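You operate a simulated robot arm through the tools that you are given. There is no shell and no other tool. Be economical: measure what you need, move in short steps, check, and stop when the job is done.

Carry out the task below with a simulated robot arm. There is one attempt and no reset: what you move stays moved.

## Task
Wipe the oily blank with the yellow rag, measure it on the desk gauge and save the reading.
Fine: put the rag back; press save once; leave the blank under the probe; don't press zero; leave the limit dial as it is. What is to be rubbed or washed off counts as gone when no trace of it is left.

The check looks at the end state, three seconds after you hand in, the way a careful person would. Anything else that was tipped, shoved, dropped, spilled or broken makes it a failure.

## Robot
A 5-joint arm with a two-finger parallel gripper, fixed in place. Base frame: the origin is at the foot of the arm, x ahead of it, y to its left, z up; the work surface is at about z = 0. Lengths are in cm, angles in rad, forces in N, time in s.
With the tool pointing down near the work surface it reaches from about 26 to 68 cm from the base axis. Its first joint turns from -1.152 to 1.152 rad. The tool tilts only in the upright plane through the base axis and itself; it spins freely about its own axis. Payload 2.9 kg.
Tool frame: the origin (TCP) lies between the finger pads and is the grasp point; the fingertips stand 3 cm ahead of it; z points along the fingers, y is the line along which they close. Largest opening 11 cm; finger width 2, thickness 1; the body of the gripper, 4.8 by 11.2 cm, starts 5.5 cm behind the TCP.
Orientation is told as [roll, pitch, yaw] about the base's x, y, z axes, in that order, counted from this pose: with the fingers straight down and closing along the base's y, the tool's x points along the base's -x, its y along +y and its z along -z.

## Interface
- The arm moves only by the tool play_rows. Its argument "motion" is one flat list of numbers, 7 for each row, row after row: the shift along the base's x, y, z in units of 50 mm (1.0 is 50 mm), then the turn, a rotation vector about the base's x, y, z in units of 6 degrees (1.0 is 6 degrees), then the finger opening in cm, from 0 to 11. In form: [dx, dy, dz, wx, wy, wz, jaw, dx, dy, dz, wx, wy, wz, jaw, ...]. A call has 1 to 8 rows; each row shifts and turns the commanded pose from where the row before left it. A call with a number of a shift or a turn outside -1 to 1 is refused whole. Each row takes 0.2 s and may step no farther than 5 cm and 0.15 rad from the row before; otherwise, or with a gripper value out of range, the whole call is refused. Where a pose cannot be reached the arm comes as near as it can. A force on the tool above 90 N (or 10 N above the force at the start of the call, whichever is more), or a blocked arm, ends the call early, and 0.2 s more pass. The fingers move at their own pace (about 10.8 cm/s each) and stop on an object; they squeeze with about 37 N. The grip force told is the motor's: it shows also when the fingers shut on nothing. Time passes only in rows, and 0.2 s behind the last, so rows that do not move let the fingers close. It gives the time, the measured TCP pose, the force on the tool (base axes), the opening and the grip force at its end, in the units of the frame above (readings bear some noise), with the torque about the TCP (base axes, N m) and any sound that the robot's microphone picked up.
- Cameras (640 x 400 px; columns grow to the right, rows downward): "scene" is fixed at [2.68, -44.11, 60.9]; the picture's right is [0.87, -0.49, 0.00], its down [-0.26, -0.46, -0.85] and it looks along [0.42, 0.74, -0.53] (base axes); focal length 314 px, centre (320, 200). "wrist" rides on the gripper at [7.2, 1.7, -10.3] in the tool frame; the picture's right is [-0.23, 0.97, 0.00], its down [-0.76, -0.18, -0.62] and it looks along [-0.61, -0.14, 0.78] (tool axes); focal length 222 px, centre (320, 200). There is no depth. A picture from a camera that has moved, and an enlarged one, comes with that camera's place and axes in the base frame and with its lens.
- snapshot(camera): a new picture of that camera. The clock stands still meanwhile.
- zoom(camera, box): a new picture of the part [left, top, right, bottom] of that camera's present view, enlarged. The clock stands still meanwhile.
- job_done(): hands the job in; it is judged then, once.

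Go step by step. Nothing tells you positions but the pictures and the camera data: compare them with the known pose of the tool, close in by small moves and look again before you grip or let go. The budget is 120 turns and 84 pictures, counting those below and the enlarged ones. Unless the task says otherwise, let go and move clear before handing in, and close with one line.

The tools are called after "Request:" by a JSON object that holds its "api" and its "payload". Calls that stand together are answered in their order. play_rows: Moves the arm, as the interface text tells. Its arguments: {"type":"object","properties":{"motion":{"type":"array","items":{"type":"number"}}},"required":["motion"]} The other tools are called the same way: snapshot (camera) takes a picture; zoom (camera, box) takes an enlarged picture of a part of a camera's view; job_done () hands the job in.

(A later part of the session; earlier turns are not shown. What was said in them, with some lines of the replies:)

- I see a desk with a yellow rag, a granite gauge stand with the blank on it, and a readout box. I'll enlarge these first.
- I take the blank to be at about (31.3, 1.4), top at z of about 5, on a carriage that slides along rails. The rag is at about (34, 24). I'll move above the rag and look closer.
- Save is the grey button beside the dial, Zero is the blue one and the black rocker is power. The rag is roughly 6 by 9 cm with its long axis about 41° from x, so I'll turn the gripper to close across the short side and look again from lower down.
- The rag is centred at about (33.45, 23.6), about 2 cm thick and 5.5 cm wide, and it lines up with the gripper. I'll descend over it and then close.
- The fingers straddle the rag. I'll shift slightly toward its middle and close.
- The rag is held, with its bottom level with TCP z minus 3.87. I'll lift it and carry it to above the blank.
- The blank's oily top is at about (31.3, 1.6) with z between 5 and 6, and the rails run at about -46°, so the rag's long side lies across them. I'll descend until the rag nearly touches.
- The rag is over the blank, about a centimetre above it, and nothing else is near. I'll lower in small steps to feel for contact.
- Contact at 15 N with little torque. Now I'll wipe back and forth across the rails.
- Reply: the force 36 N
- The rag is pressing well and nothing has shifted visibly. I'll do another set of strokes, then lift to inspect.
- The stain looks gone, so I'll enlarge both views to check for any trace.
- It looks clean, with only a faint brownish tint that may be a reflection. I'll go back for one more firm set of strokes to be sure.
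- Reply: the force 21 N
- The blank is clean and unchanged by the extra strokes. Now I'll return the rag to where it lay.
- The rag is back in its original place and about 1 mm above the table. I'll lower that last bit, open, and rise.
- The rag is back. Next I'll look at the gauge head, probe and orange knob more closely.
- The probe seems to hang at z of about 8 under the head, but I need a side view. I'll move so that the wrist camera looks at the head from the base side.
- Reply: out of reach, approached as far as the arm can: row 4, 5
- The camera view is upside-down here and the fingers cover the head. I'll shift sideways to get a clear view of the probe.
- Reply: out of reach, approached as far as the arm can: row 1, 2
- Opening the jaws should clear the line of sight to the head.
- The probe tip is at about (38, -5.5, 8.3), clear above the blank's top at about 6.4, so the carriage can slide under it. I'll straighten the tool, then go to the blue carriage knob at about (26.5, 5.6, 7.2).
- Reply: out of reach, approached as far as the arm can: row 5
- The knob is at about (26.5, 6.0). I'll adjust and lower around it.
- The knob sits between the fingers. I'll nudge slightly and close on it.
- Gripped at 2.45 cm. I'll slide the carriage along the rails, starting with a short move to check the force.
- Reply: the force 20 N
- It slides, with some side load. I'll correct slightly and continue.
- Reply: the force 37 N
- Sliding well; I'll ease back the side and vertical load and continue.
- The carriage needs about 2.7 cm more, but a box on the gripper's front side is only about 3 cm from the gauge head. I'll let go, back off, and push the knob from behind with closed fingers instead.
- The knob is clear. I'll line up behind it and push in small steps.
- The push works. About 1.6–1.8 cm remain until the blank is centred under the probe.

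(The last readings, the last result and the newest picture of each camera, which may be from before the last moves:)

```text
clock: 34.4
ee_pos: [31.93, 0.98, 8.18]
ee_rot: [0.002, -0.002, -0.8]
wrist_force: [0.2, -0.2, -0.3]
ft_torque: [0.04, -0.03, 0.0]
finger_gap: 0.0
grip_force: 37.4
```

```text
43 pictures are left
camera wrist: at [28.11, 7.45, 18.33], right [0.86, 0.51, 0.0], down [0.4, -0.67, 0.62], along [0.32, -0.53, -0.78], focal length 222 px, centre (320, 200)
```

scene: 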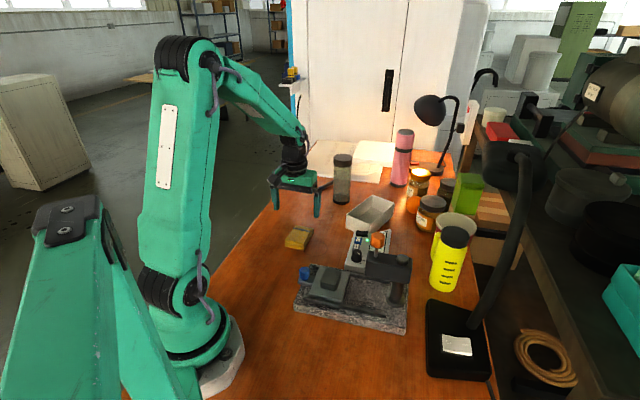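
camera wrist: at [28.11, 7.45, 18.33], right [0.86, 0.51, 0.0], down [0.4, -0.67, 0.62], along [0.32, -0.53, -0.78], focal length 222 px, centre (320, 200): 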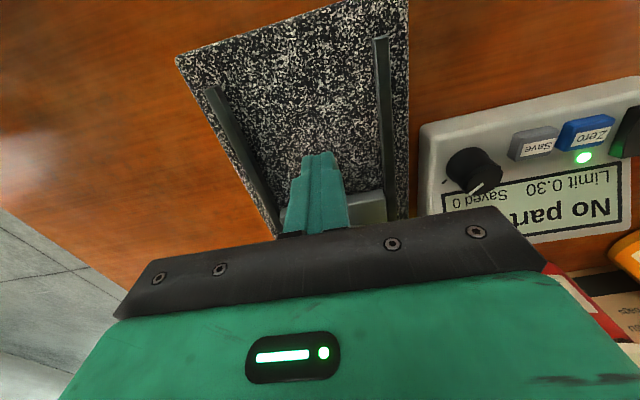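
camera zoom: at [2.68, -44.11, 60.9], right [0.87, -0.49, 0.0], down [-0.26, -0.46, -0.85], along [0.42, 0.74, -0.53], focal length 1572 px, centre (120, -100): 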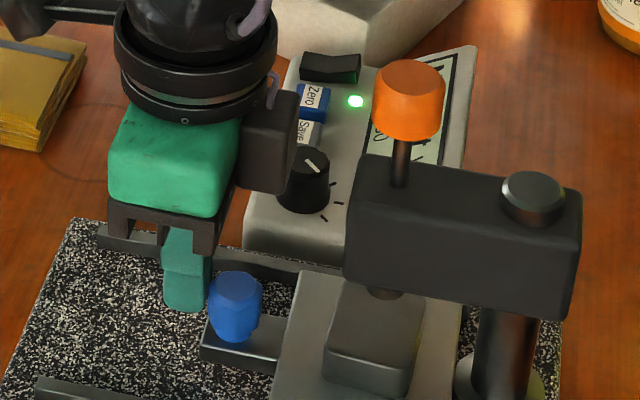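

The blank is about 0.5 cm short of centre. I'll push that last bit.

Request:
{"api": "play_rows", "payload": {"motion": [0.075, -0.07, 0, 0, 0, 0, 0, 0, 0, 0, 0, 0, 0, 0]}}

Request:
{"api": "zoom", "payload": {"camera": "scene", "box": [310, 220, 410, 300]}}

Request:
{"api": "zoom", "payload": {"camera": "wrist", "box": [400, 80, 640, 280]}}

```text
clock: 35.0
ee_pos: [31.98, 0.77, 8.23]
ee_rot: [-0.008, 0.005, -0.796]
wrist_force: [-28.3, 56.4, 11.0]
ft_torque: [1.12, 0.12, 0.05]
finger_gap: 0.0
grip_force: 36.1
```

```text
5.00 times, centred on (360, 260) of scene
camera zoom: at [2.68, -44.1, 60.9], right [0.87, -0.49, 0.0], down [-0.26, -0.46, -0.85], along [0.42, 0.74, -0.53], focal length 1572 px, centre (120, -100)
```

zoom: 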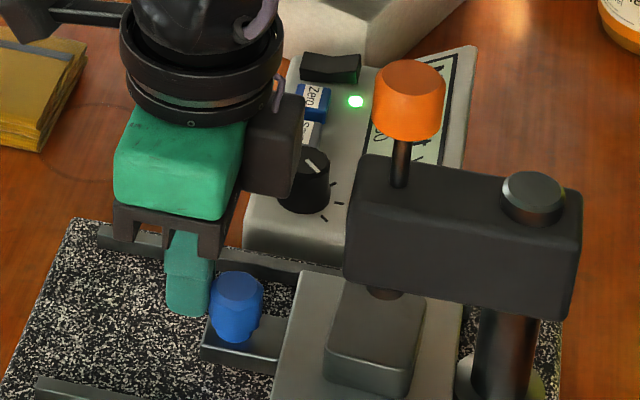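

```text
2.00 times, centred on (520, 180) of wrist
camera zoom: at [28.22, 7.24, 18.28], right [0.85, 0.52, -0.01], down [0.41, -0.67, 0.62], along [0.32, -0.53, -0.78], focal length 444 px, centre (-80, 240)
```

zoom: 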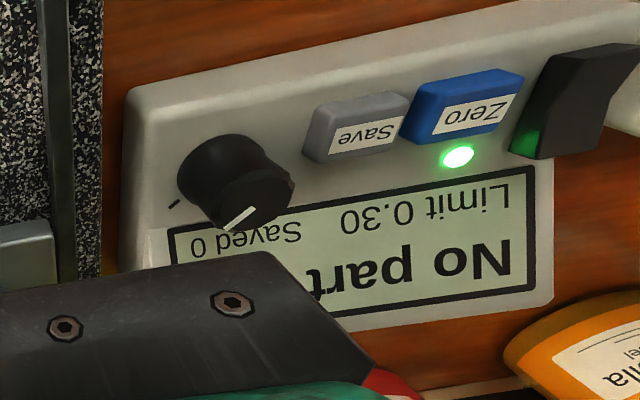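

A 63 N reaction shows the carriage has reached its end stop, so the blank is in place. I'll back off right away, rise, and think about the orange knob.

Request:
{"api": "play_rows", "payload": {"motion": [-0.2, 0.2, 0, 0, 0, 0, 0, -0.4, 0.4, 0.1, 0, 0, 0, 0, 0, 0, 0.9, 0, 0, 0, 0, 0, 0, 0.9, 0, 0, 0, 0, 0, 0, 0.9, 0, 0, 0, 0]}}

Request:
{"api": "zoom", "payload": {"camera": "scene", "box": [310, 220, 410, 300]}}

Request:
{"api": "snapshot", "payload": {"camera": "wrist"}}

```text
clock: 36.2
ee_pos: [29.47, 3.67, 22.32]
ee_rot: [0.001, -0.002, -0.804]
wrist_force: [-0.8, 0.4, -0.3]
ft_torque: [0.02, 0.0, 0.0]
finger_gap: 0.01
grip_force: 37.6
```

```text
5.00 times, centred on (360, 260) of scene
camera zoom: at [2.68, -44.11, 60.9], right [0.87, -0.49, 0.0], down [-0.26, -0.46, -0.85], along [0.42, 0.74, -0.53], focal length 1572 px, centre (120, -100)
```

zoom: 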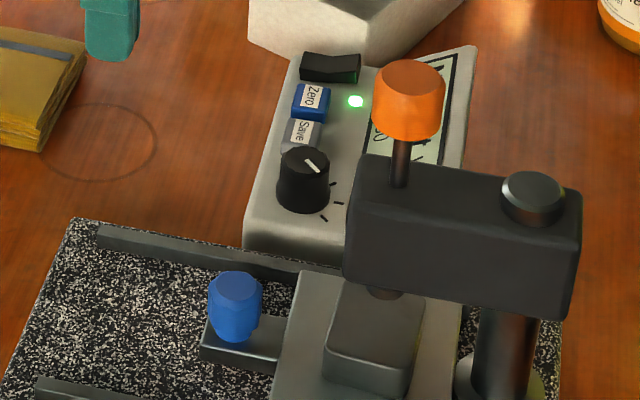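

```text
39 pictures are left
camera wrist: at [25.51, 10.04, 32.49], right [0.86, 0.51, 0.0], down [0.4, -0.67, 0.62], along [0.32, -0.53, -0.78], focal length 222 px, centre (320, 200)
```

wrist: 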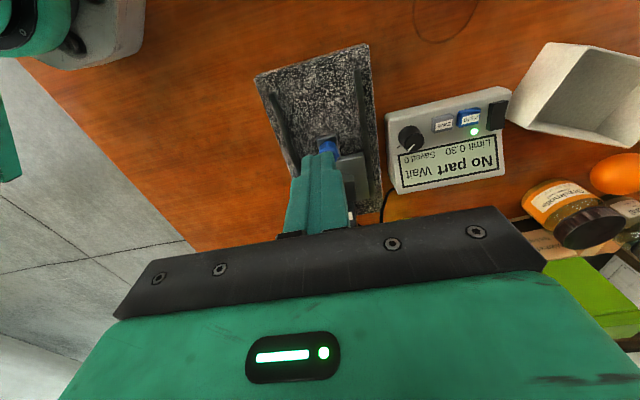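

The carriage stayed put and the display still shows "No part", so the probe has to be brought down with the orange knob. I'll move above it (about (38, -5.4), top at z of about 21) with the fingers closed.

Request:
{"api": "play_rows", "payload": {"motion": [0, 0, 0.9, 0, 0, 0, 0, 0, 0, 0.6, 0, 0, 0, 0, 0.42, -0.45, 0, 0, 0, 0, 0, 0.42, -0.45, 0, 0, 0, 0, 0, 0.43, -0.45, 0, 0, 0, 0, 0, 0.43, -0.45, 0, 0, 0, 0, 0]}}

Request:
{"api": "snapshot", "payload": {"camera": "wrist"}}

Request:
{"api": "zoom", "payload": {"camera": "scene", "box": [310, 170, 430, 300]}}

```text
clock: 37.6
ee_pos: [37.73, -5.2, 29.7]
ee_rot: [0.001, -0.002, -0.8]
wrist_force: [-0.7, -0.6, -0.8]
ft_torque: [-0.01, 0.01, -0.01]
finger_gap: 0.01
grip_force: 37.2
```

```text
38 pictures are left
camera wrist: at [33.95, 1.11, 39.82], right [0.86, 0.51, 0.0], down [0.4, -0.67, 0.62], along [0.32, -0.53, -0.78], focal length 222 px, centre (320, 200)
```

wrist: 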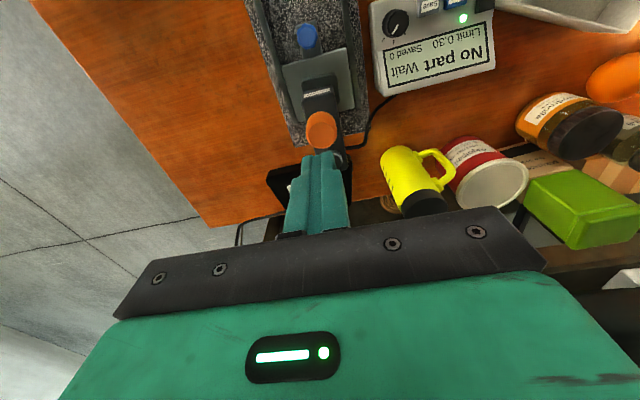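

```text
3.08 times, centred on (370, 235) of scene
camera zoom: at [2.68, -44.1, 60.9], right [0.87, -0.49, 0.0], down [-0.26, -0.46, -0.85], along [0.42, 0.74, -0.53], focal length 967 px, centre (166, 92)
```

zoom: 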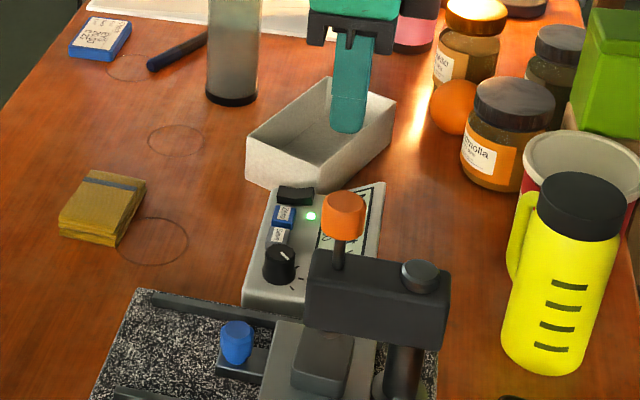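

The tool is directly above the orange knob. I'll lower and feel for contact.

Request:
{"api": "play_rows", "payload": {"motion": [0.01, 0.01, -0.5, 0, 0, 0, 0, 0, 0, -0.4, 0, 0, 0, 0, 0, 0, -0.1, 0, 0, 0, 0, 0, 0, -0.06, 0, 0, 0, 0]}}

Request:
{"api": "zoom", "payload": {"camera": "scene", "box": [310, 200, 410, 300]}}

```text
clock: 38.6
ee_pos: [37.84, -5.25, 24.36]
ee_rot: [0.003, -0.001, -0.8]
wrist_force: [-0.2, -0.6, 0.1]
ft_torque: [0.02, 0.0, 0.0]
finger_gap: 0.0
grip_force: 37.5
```

```text
4.00 times, centred on (360, 250) of scene
camera zoom: at [2.68, -44.11, 60.9], right [0.87, -0.49, 0.0], down [-0.26, -0.46, -0.85], along [0.42, 0.74, -0.53], focal length 1257 px, centre (160, 0)
```

zoom: 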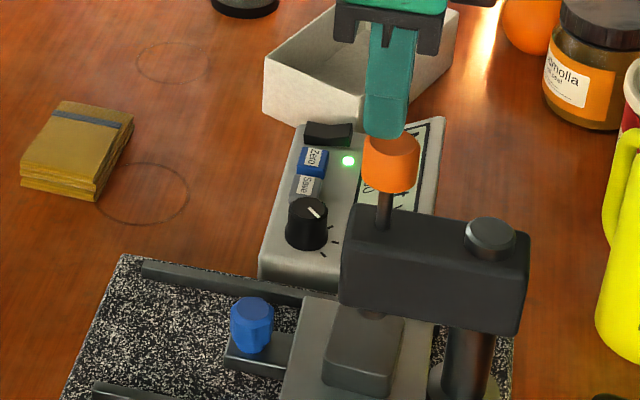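

Request:
{"api": "play_rows", "payload": {"motion": [0, 0, -0.06, 0, 0, 0, 0, 0, 0, -0.06, 0, 0, 0, 0, 0, 0, -0.06, 0, 0, 0, 0]}}

Request:
{"api": "zoom", "payload": {"camera": "scene", "box": [310, 200, 410, 300]}}

```text
clock: 39.4
ee_pos: [37.91, -5.19, 23.61]
ee_rot: [0.002, -0.001, -0.801]
wrist_force: [-1.3, 0.4, 2.0]
ft_torque: [0.06, 0.07, 0.01]
finger_gap: 0.0
grip_force: 36.8
```

```text
4.00 times, centred on (360, 250) of scene
camera zoom: at [2.68, -44.1, 60.9], right [0.87, -0.49, 0.0], down [-0.26, -0.46, -0.85], along [0.42, 0.74, -0.53], focal length 1257 px, centre (160, 0)
```

zoom: 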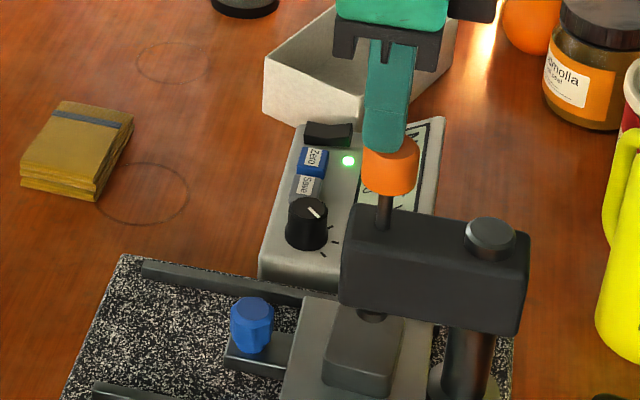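

Contact with about 2 N, and the knob is moving down. I'll continue in small steps.

Request:
{"api": "play_rows", "payload": {"motion": [0, 0, -0.06, 0, 0, 0, 0, 0, 0, -0.06, 0, 0, 0, 0, 0, 0, -0.06, 0, 0, 0, 0]}}

Request:
{"api": "zoom", "payload": {"camera": "scene", "box": [310, 200, 410, 300]}}

Request:
{"api": "snapshot", "payload": {"camera": "wrist"}}

```text
clock: 40.2
ee_pos: [37.84, -5.33, 22.59]
ee_rot: [0.002, -0.002, -0.801]
wrist_force: [-0.9, 0.7, 0.0]
ft_torque: [0.0, 0.01, 0.0]
finger_gap: 0.03
grip_force: 36.8
```

```text
4.00 times, centred on (360, 250) of scene
camera zoom: at [2.68, -44.11, 60.9], right [0.87, -0.49, 0.0], down [-0.26, -0.46, -0.85], along [0.42, 0.74, -0.53], focal length 1257 px, centre (160, 0)
```

zoom: 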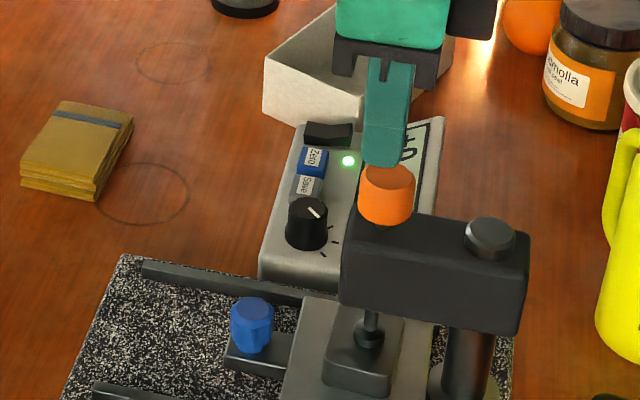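

```text
33 pictures are left
camera wrist: at [34.04, 1.11, 32.74], right [0.86, 0.51, 0.0], down [0.4, -0.67, 0.62], along [0.32, -0.53, -0.78], focal length 222 px, centre (320, 200)
```

wrist: 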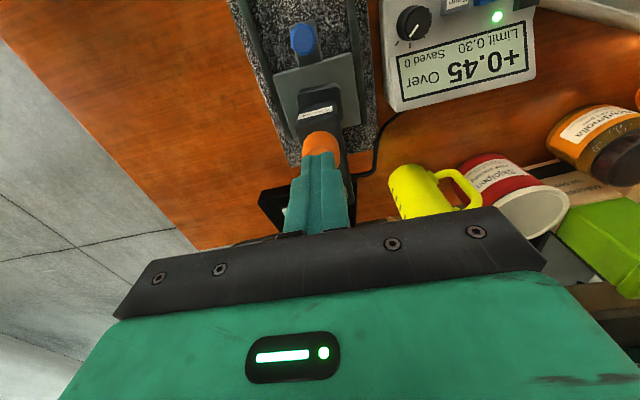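

The probe dropped onto the blank and the display reads +0.45 Over, Saved 0. Next I'll rise, move over to the Save button at about (44.1, 9.2, 4.2), and look again.

Request:
{"api": "play_rows", "payload": {"motion": [0, 0, 0.6, 0, 0, 0, 0, 0, 0, 0.6, 0, 0, 0, 0, 0.25, 0.7, 0, 0, 0, 0, 0, 0.25, 0.7, 0, 0, 0, 0, 0, 0.25, 0.7, -0.4, 0, 0, 0, 0, 0.25, 0.7, -0.8, 0, 0, 0, 0, 0.1, 0.06, -0.9, 0, 0, 0, 0]}}

Request:
{"api": "snapshot", "payload": {"camera": "wrist"}}

Request:
{"api": "zoom", "payload": {"camera": "scene", "box": [320, 190, 420, 270]}}

```text
refused: row 6 steps farther than a row can; nothing moved
```

```text
32 pictures are left
camera wrist: at [34.04, 1.11, 32.74], right [0.86, 0.51, 0.0], down [0.4, -0.67, 0.62], along [0.32, -0.53, -0.78], focal length 222 px, centre (320, 200)
```

wrist: 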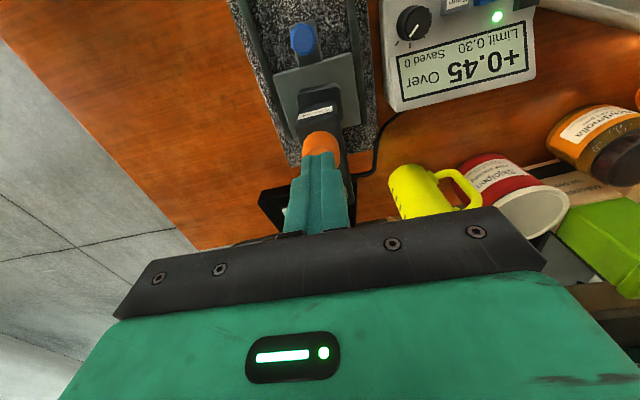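

```text
5.00 times, centred on (370, 230) of scene
camera zoom: at [2.68, -44.11, 60.9], right [0.87, -0.49, 0.0], down [-0.26, -0.46, -0.85], along [0.42, 0.74, -0.53], focal length 1572 px, centre (70, 50)
```

zoom: 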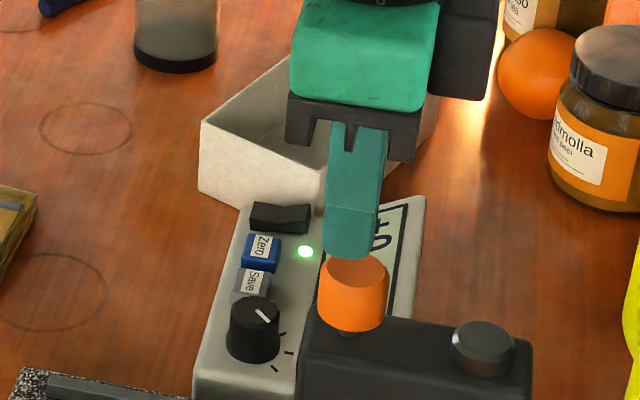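

That call was refused because one step was too long. I'll resend it with shorter rows.

Request:
{"api": "play_rows", "payload": {"motion": [0, 0, 0.6, 0, 0, 0, 0, 0, 0, 0.6, 0, 0, 0, 0, 0.25, 0.7, 0, 0, 0, 0, 0, 0.25, 0.7, 0, 0, 0, 0, 0, 0.25, 0.7, -0.3, 0, 0, 0, 0, 0.25, 0.7, -0.5, 0, 0, 0, 0, 0.1, 0.06, -0.9, 0, 0, 0, 0]}}

Request:
{"api": "snapshot", "payload": {"camera": "wrist"}}

Request:
{"api": "zoom", "payload": {"camera": "scene", "box": [320, 190, 420, 270]}}

```text
clock: 41.8
ee_pos: [43.47, 9.08, 20.08]
ee_rot: [0.001, -0.003, -0.804]
wrist_force: [-0.5, -1.0, 0.3]
ft_torque: [0.01, 0.02, 0.03]
finger_gap: 0.0
grip_force: 37.0
```

```text
30 pictures are left
camera wrist: at [39.6, 15.41, 30.29], right [0.86, 0.51, 0.0], down [0.4, -0.67, 0.62], along [0.32, -0.53, -0.78], focal length 222 px, centre (320, 200)
```

wrist: 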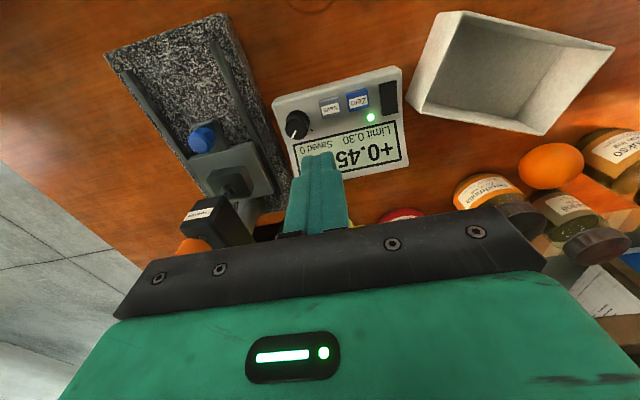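

```text
5.00 times, centred on (370, 230) of scene
camera zoom: at [2.68, -44.1, 60.9], right [0.87, -0.49, 0.0], down [-0.26, -0.46, -0.85], along [0.42, 0.74, -0.53], focal length 1572 px, centre (70, 50)
```

zoom: 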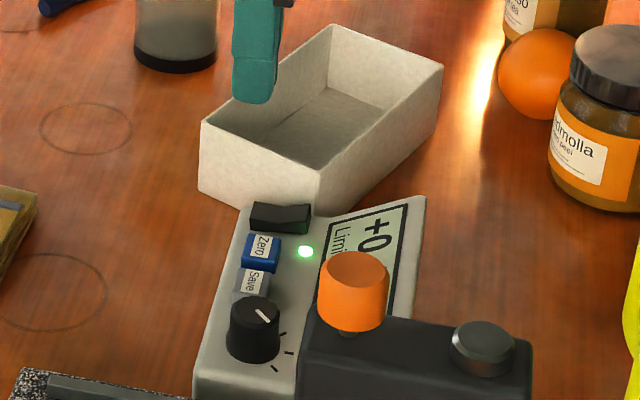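

Save computes to about (44.5, 9.7, 4), with Zero about 3 cm further along and the dial about 3.8 cm the other way. I'll lower to about 3 cm above Save and check.

Request:
{"api": "play_rows", "payload": {"motion": [0.2, 0.12, -0.5, 0, 0, 0, 0, 0, 0, -0.8, 0, 0, 0, 0, 0, 0, -0.7, 0, 0, 0, 0]}}

Request:
{"api": "snapshot", "payload": {"camera": "wrist"}}

Request:
{"api": "zoom", "payload": {"camera": "scene", "box": [320, 190, 420, 270]}}

```text
clock: 42.6
ee_pos: [44.53, 9.48, 10.0]
ee_rot: [0.002, -0.001, -0.8]
wrist_force: [-0.7, -0.6, 1.2]
ft_torque: [-0.01, 0.0, 0.02]
finger_gap: 0.0
grip_force: 36.9
```

```text
28 pictures are left
camera wrist: at [40.6, 15.95, 20.23], right [0.86, 0.51, 0.0], down [0.4, -0.67, 0.62], along [0.32, -0.53, -0.78], focal length 222 px, centre (320, 200)
```

wrist: 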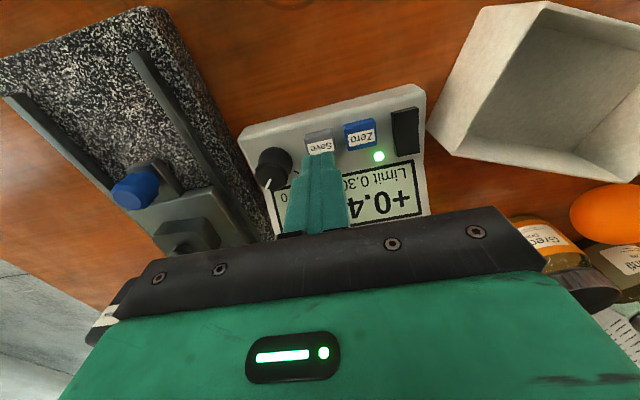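

```text
5.00 times, centred on (370, 230) of scene
camera zoom: at [2.68, -44.11, 60.9], right [0.87, -0.49, 0.0], down [-0.26, -0.46, -0.85], along [0.42, 0.74, -0.53], focal length 1572 px, centre (70, 50)
```

zoom: 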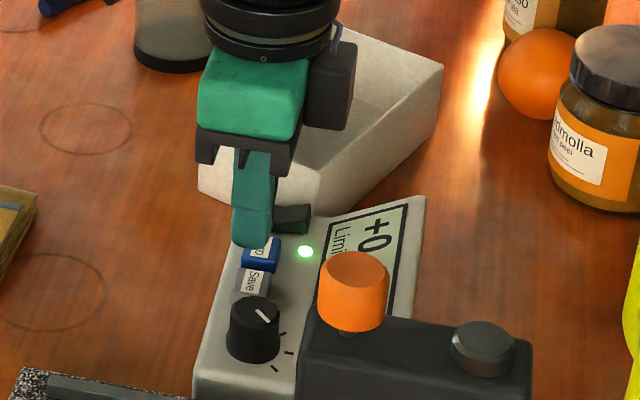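

Request:
{"api": "play_rows", "payload": {"motion": [-0.03, 0.05, -0.2, 0, 0, 0, 0, 0, 0, -0.2, 0, 0, 0, 0]}}

Request:
{"api": "zoom", "payload": {"camera": "wrist", "box": [220, 60, 440, 240]}}

Request:
{"api": "zoom", "payload": {"camera": "scene", "box": [340, 210, 400, 258]}}

```text
clock: 43.2
ee_pos: [44.23, 9.92, 8.16]
ee_rot: [0.001, -0.002, -0.802]
wrist_force: [-0.3, 0.3, -0.2]
ft_torque: [0.0, -0.02, 0.02]
finger_gap: 0.0
grip_force: 36.6
```

```text
2.22 times, centred on (330, 150) of wrist
camera zoom: at [40.38, 16.24, 18.26], right [0.86, 0.51, 0.0], down [0.4, -0.67, 0.62], along [0.32, -0.53, -0.78], focal length 494 px, centre (298, 311)
```

zoom: 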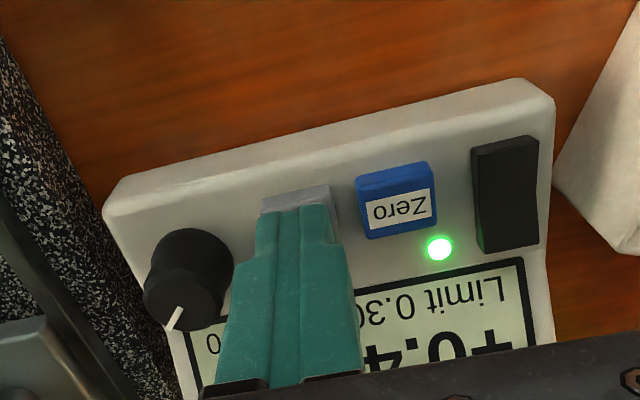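

```text
8.33 times, centred on (370, 234) of scene
camera zoom: at [2.68, -44.11, 60.9], right [0.87, -0.49, 0.0], down [-0.26, -0.46, -0.85], along [0.42, 0.74, -0.53], focal length 2619 px, centre (-97, -83)
```

zoom: 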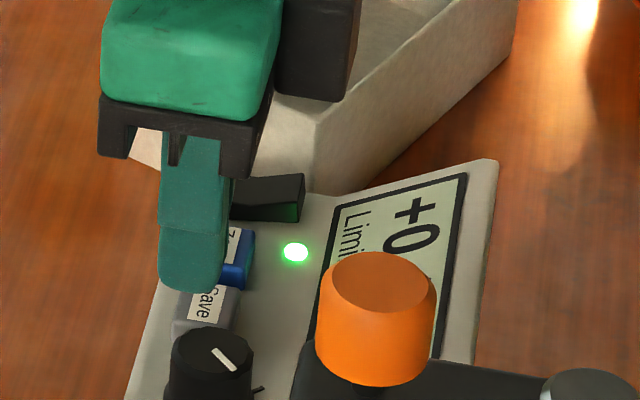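

The fingertip is over Save, well away from Zero and the dial. I'll centre slightly and press down in small steps until I feel it.

Request:
{"api": "play_rows", "payload": {"motion": [0.055, -0.02, -0.1, 0, 0, 0, 0, 0, 0, -0.06, 0, 0, 0, 0]}}

Request:
{"api": "zoom", "payload": {"camera": "scene", "box": [340, 210, 400, 258]}}

```text
clock: 43.8
ee_pos: [44.58, 9.69, 7.28]
ee_rot: [0.003, 0.0, -0.801]
wrist_force: [-0.1, 0.5, -0.2]
ft_torque: [0.01, 0.04, 0.0]
finger_gap: 0.0
grip_force: 37.0
```

```text
8.33 times, centred on (370, 234) of scene
camera zoom: at [2.68, -44.11, 60.9], right [0.87, -0.49, 0.0], down [-0.26, -0.46, -0.85], along [0.42, 0.74, -0.53], focal length 2619 px, centre (-97, -83)
```

zoom: 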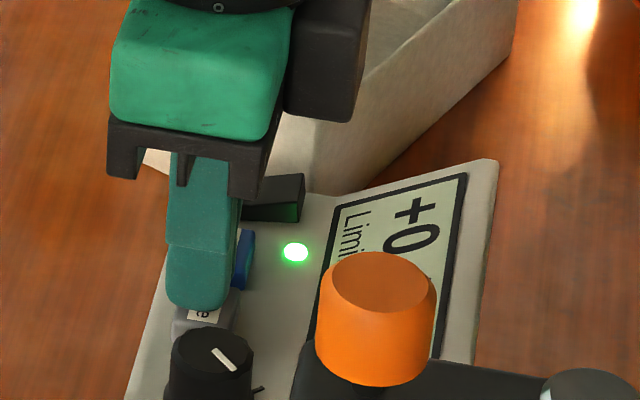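

Request:
{"api": "play_rows", "payload": {"motion": [0, 0, -0.04, 0, 0, 0, 0, 0, 0, -0.04, 0, 0, 0, 0]}}

Request:
{"api": "snapshot", "payload": {"camera": "wrist"}}

```text
clock: 44.4
ee_pos: [44.41, 9.7, 6.83]
ee_rot: [0.001, -0.001, -0.802]
wrist_force: [1.0, -0.3, 1.7]
ft_torque: [-0.02, -0.03, -0.02]
finger_gap: 0.0
grip_force: 36.9
```

```text
23 pictures are left
camera wrist: at [40.64, 16.14, 17.1], right [0.86, 0.51, 0.0], down [0.4, -0.67, 0.62], along [0.32, -0.53, -0.78], focal length 222 px, centre (320, 200)
```

wrist: 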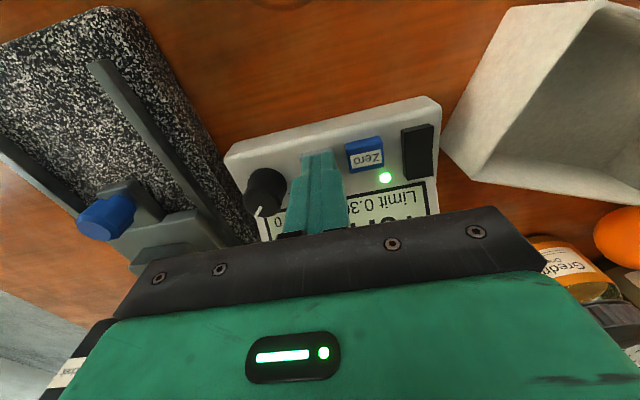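

Request:
{"api": "play_rows", "payload": {"motion": [0, 0, -0.03, 0, 0, 0, 0, 0, 0, -0.03, 0, 0, 0, 0]}}

Request:
{"api": "zoom", "payload": {"camera": "wrist", "box": [220, 90, 440, 250]}}

```text
clock: 45.0
ee_pos: [44.58, 9.78, 6.65]
ee_rot: [0.002, -0.002, -0.803]
wrist_force: [-2.7, -4.2, 8.5]
ft_torque: [-0.13, 0.08, -0.02]
finger_gap: 0.0
grip_force: 37.1
heard: click
```

```text
2.50 times, centred on (330, 170) of wrist
camera zoom: at [40.65, 16.18, 16.81], right [0.86, 0.51, 0.0], down [0.4, -0.67, 0.62], along [0.32, -0.53, -0.78], focal length 555 px, centre (295, 275)
```

zoom: 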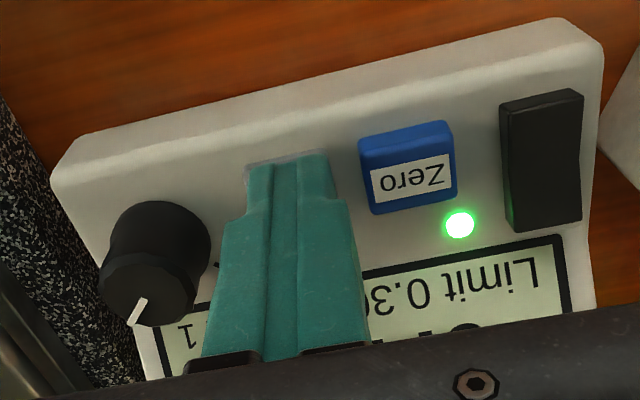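

A click was heard and the display counts 1 saved. I'll rise straight up and move clear, then check everything.

Request:
{"api": "play_rows", "payload": {"motion": [0, 0, 0.4, 0, 0, 0, 0, 0, 0, 0.8, 0, 0, 0, 0, 0, 0, 0.9, 0, 0, 0, 0, -0.5, 0.3, 0.5, 0, 0, 0, 0, -0.6, 0.5, 0.2, 0, 0, 0, 0, -0.6, 0.5, 0, 0, 0, 0, 0]}}

Request:
{"api": "snapshot", "payload": {"camera": "wrist"}}

Request:
{"api": "snapshot", "payload": {"camera": "scene"}}

```text
clock: 46.4
ee_pos: [35.72, 16.26, 20.67]
ee_rot: [-0.001, -0.001, -0.804]
wrist_force: [0.2, 0.2, -1.5]
ft_torque: [0.01, -0.01, 0.0]
finger_gap: 0.0
grip_force: 37.0
```

```text
21 pictures are left
camera wrist: at [32.02, 22.61, 30.81], right [0.86, 0.51, 0.0], down [0.4, -0.67, 0.62], along [0.32, -0.53, -0.78], focal length 222 px, centre (320, 200)
```

wrist: 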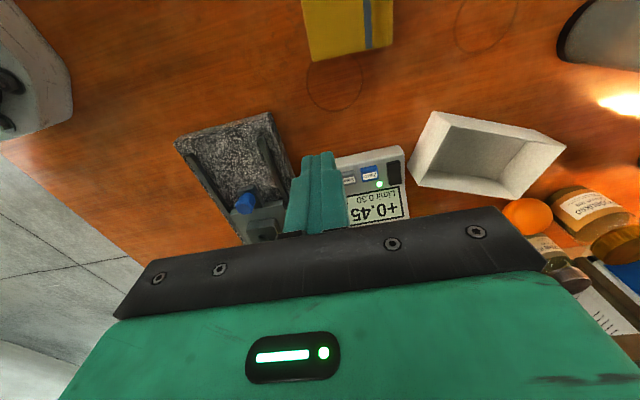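

```text
20 pictures are left
```

scene: 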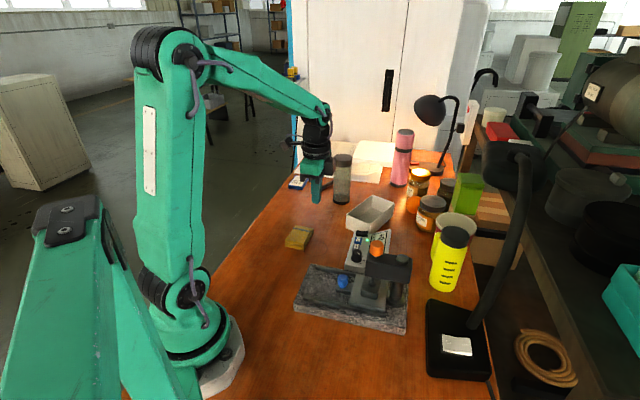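

Everything looks in place. I'll move sideways a little to read the full display and check the probe on the blank.

Request:
{"api": "play_rows", "payload": {"motion": [-0.8, -0.3, 0.2, 0, 0, 0, 0, -0.6, -0.3, 0.2, 0, 0, 0, 0]}}

Request:
{"api": "zoom", "payload": {"camera": "wrist", "box": [320, 90, 520, 250]}}

Request:
{"api": "zoom", "payload": {"camera": "scene", "box": [280, 210, 430, 330]}}

```text
clock: 47.0
ee_pos: [28.93, 13.29, 22.71]
ee_rot: [0.001, 0.0, -0.8]
wrist_force: [0.3, 0.8, 0.1]
ft_torque: [-0.01, -0.01, 0.02]
finger_gap: 0.01
grip_force: 36.7
```

```text
2.50 times, centred on (420, 170) of wrist
camera zoom: at [25.11, 19.68, 32.83], right [0.86, 0.51, 0.0], down [0.4, -0.67, 0.62], along [0.32, -0.53, -0.78], focal length 555 px, centre (70, 275)
```

zoom: 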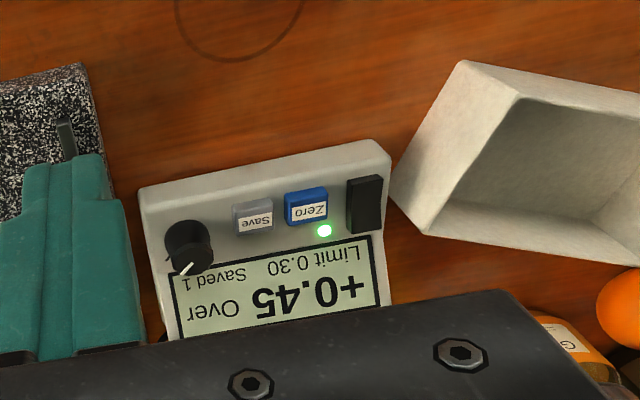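

```text
3.33 times, centred on (355, 270) of scene
camera zoom: at [2.68, -44.1, 60.9], right [0.87, -0.49, 0.0], down [-0.26, -0.46, -0.85], along [0.42, 0.74, -0.53], focal length 1048 px, centre (203, -33)
```

zoom: 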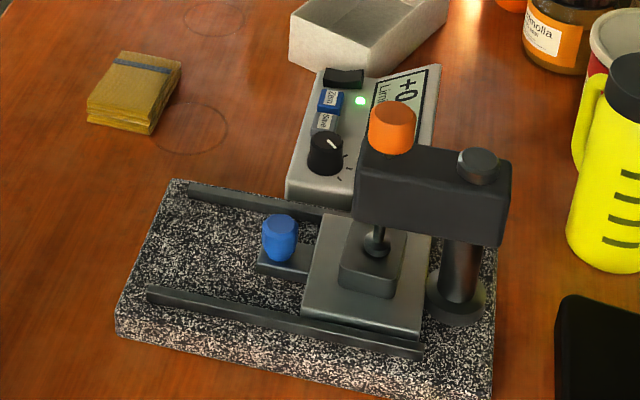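

The display reads +0.45 Over, Limit 0.30, Saved 1. The probe rests on the clean blank, the rag is back in place and the arm is clear, so I'm handing in.

Request:
{"api": "job_done", "payload": {}}

```text
The job is handed in.
```

I wiped the blank until I could see no oil on it, measured it at +0.45 and saved that reading once (the display shows Saved 1). The gauge marks it "Over" against the 0.30 limit. The rag is back where it was, the blank is still under the probe, and I didn't touch zero or the limit dial.
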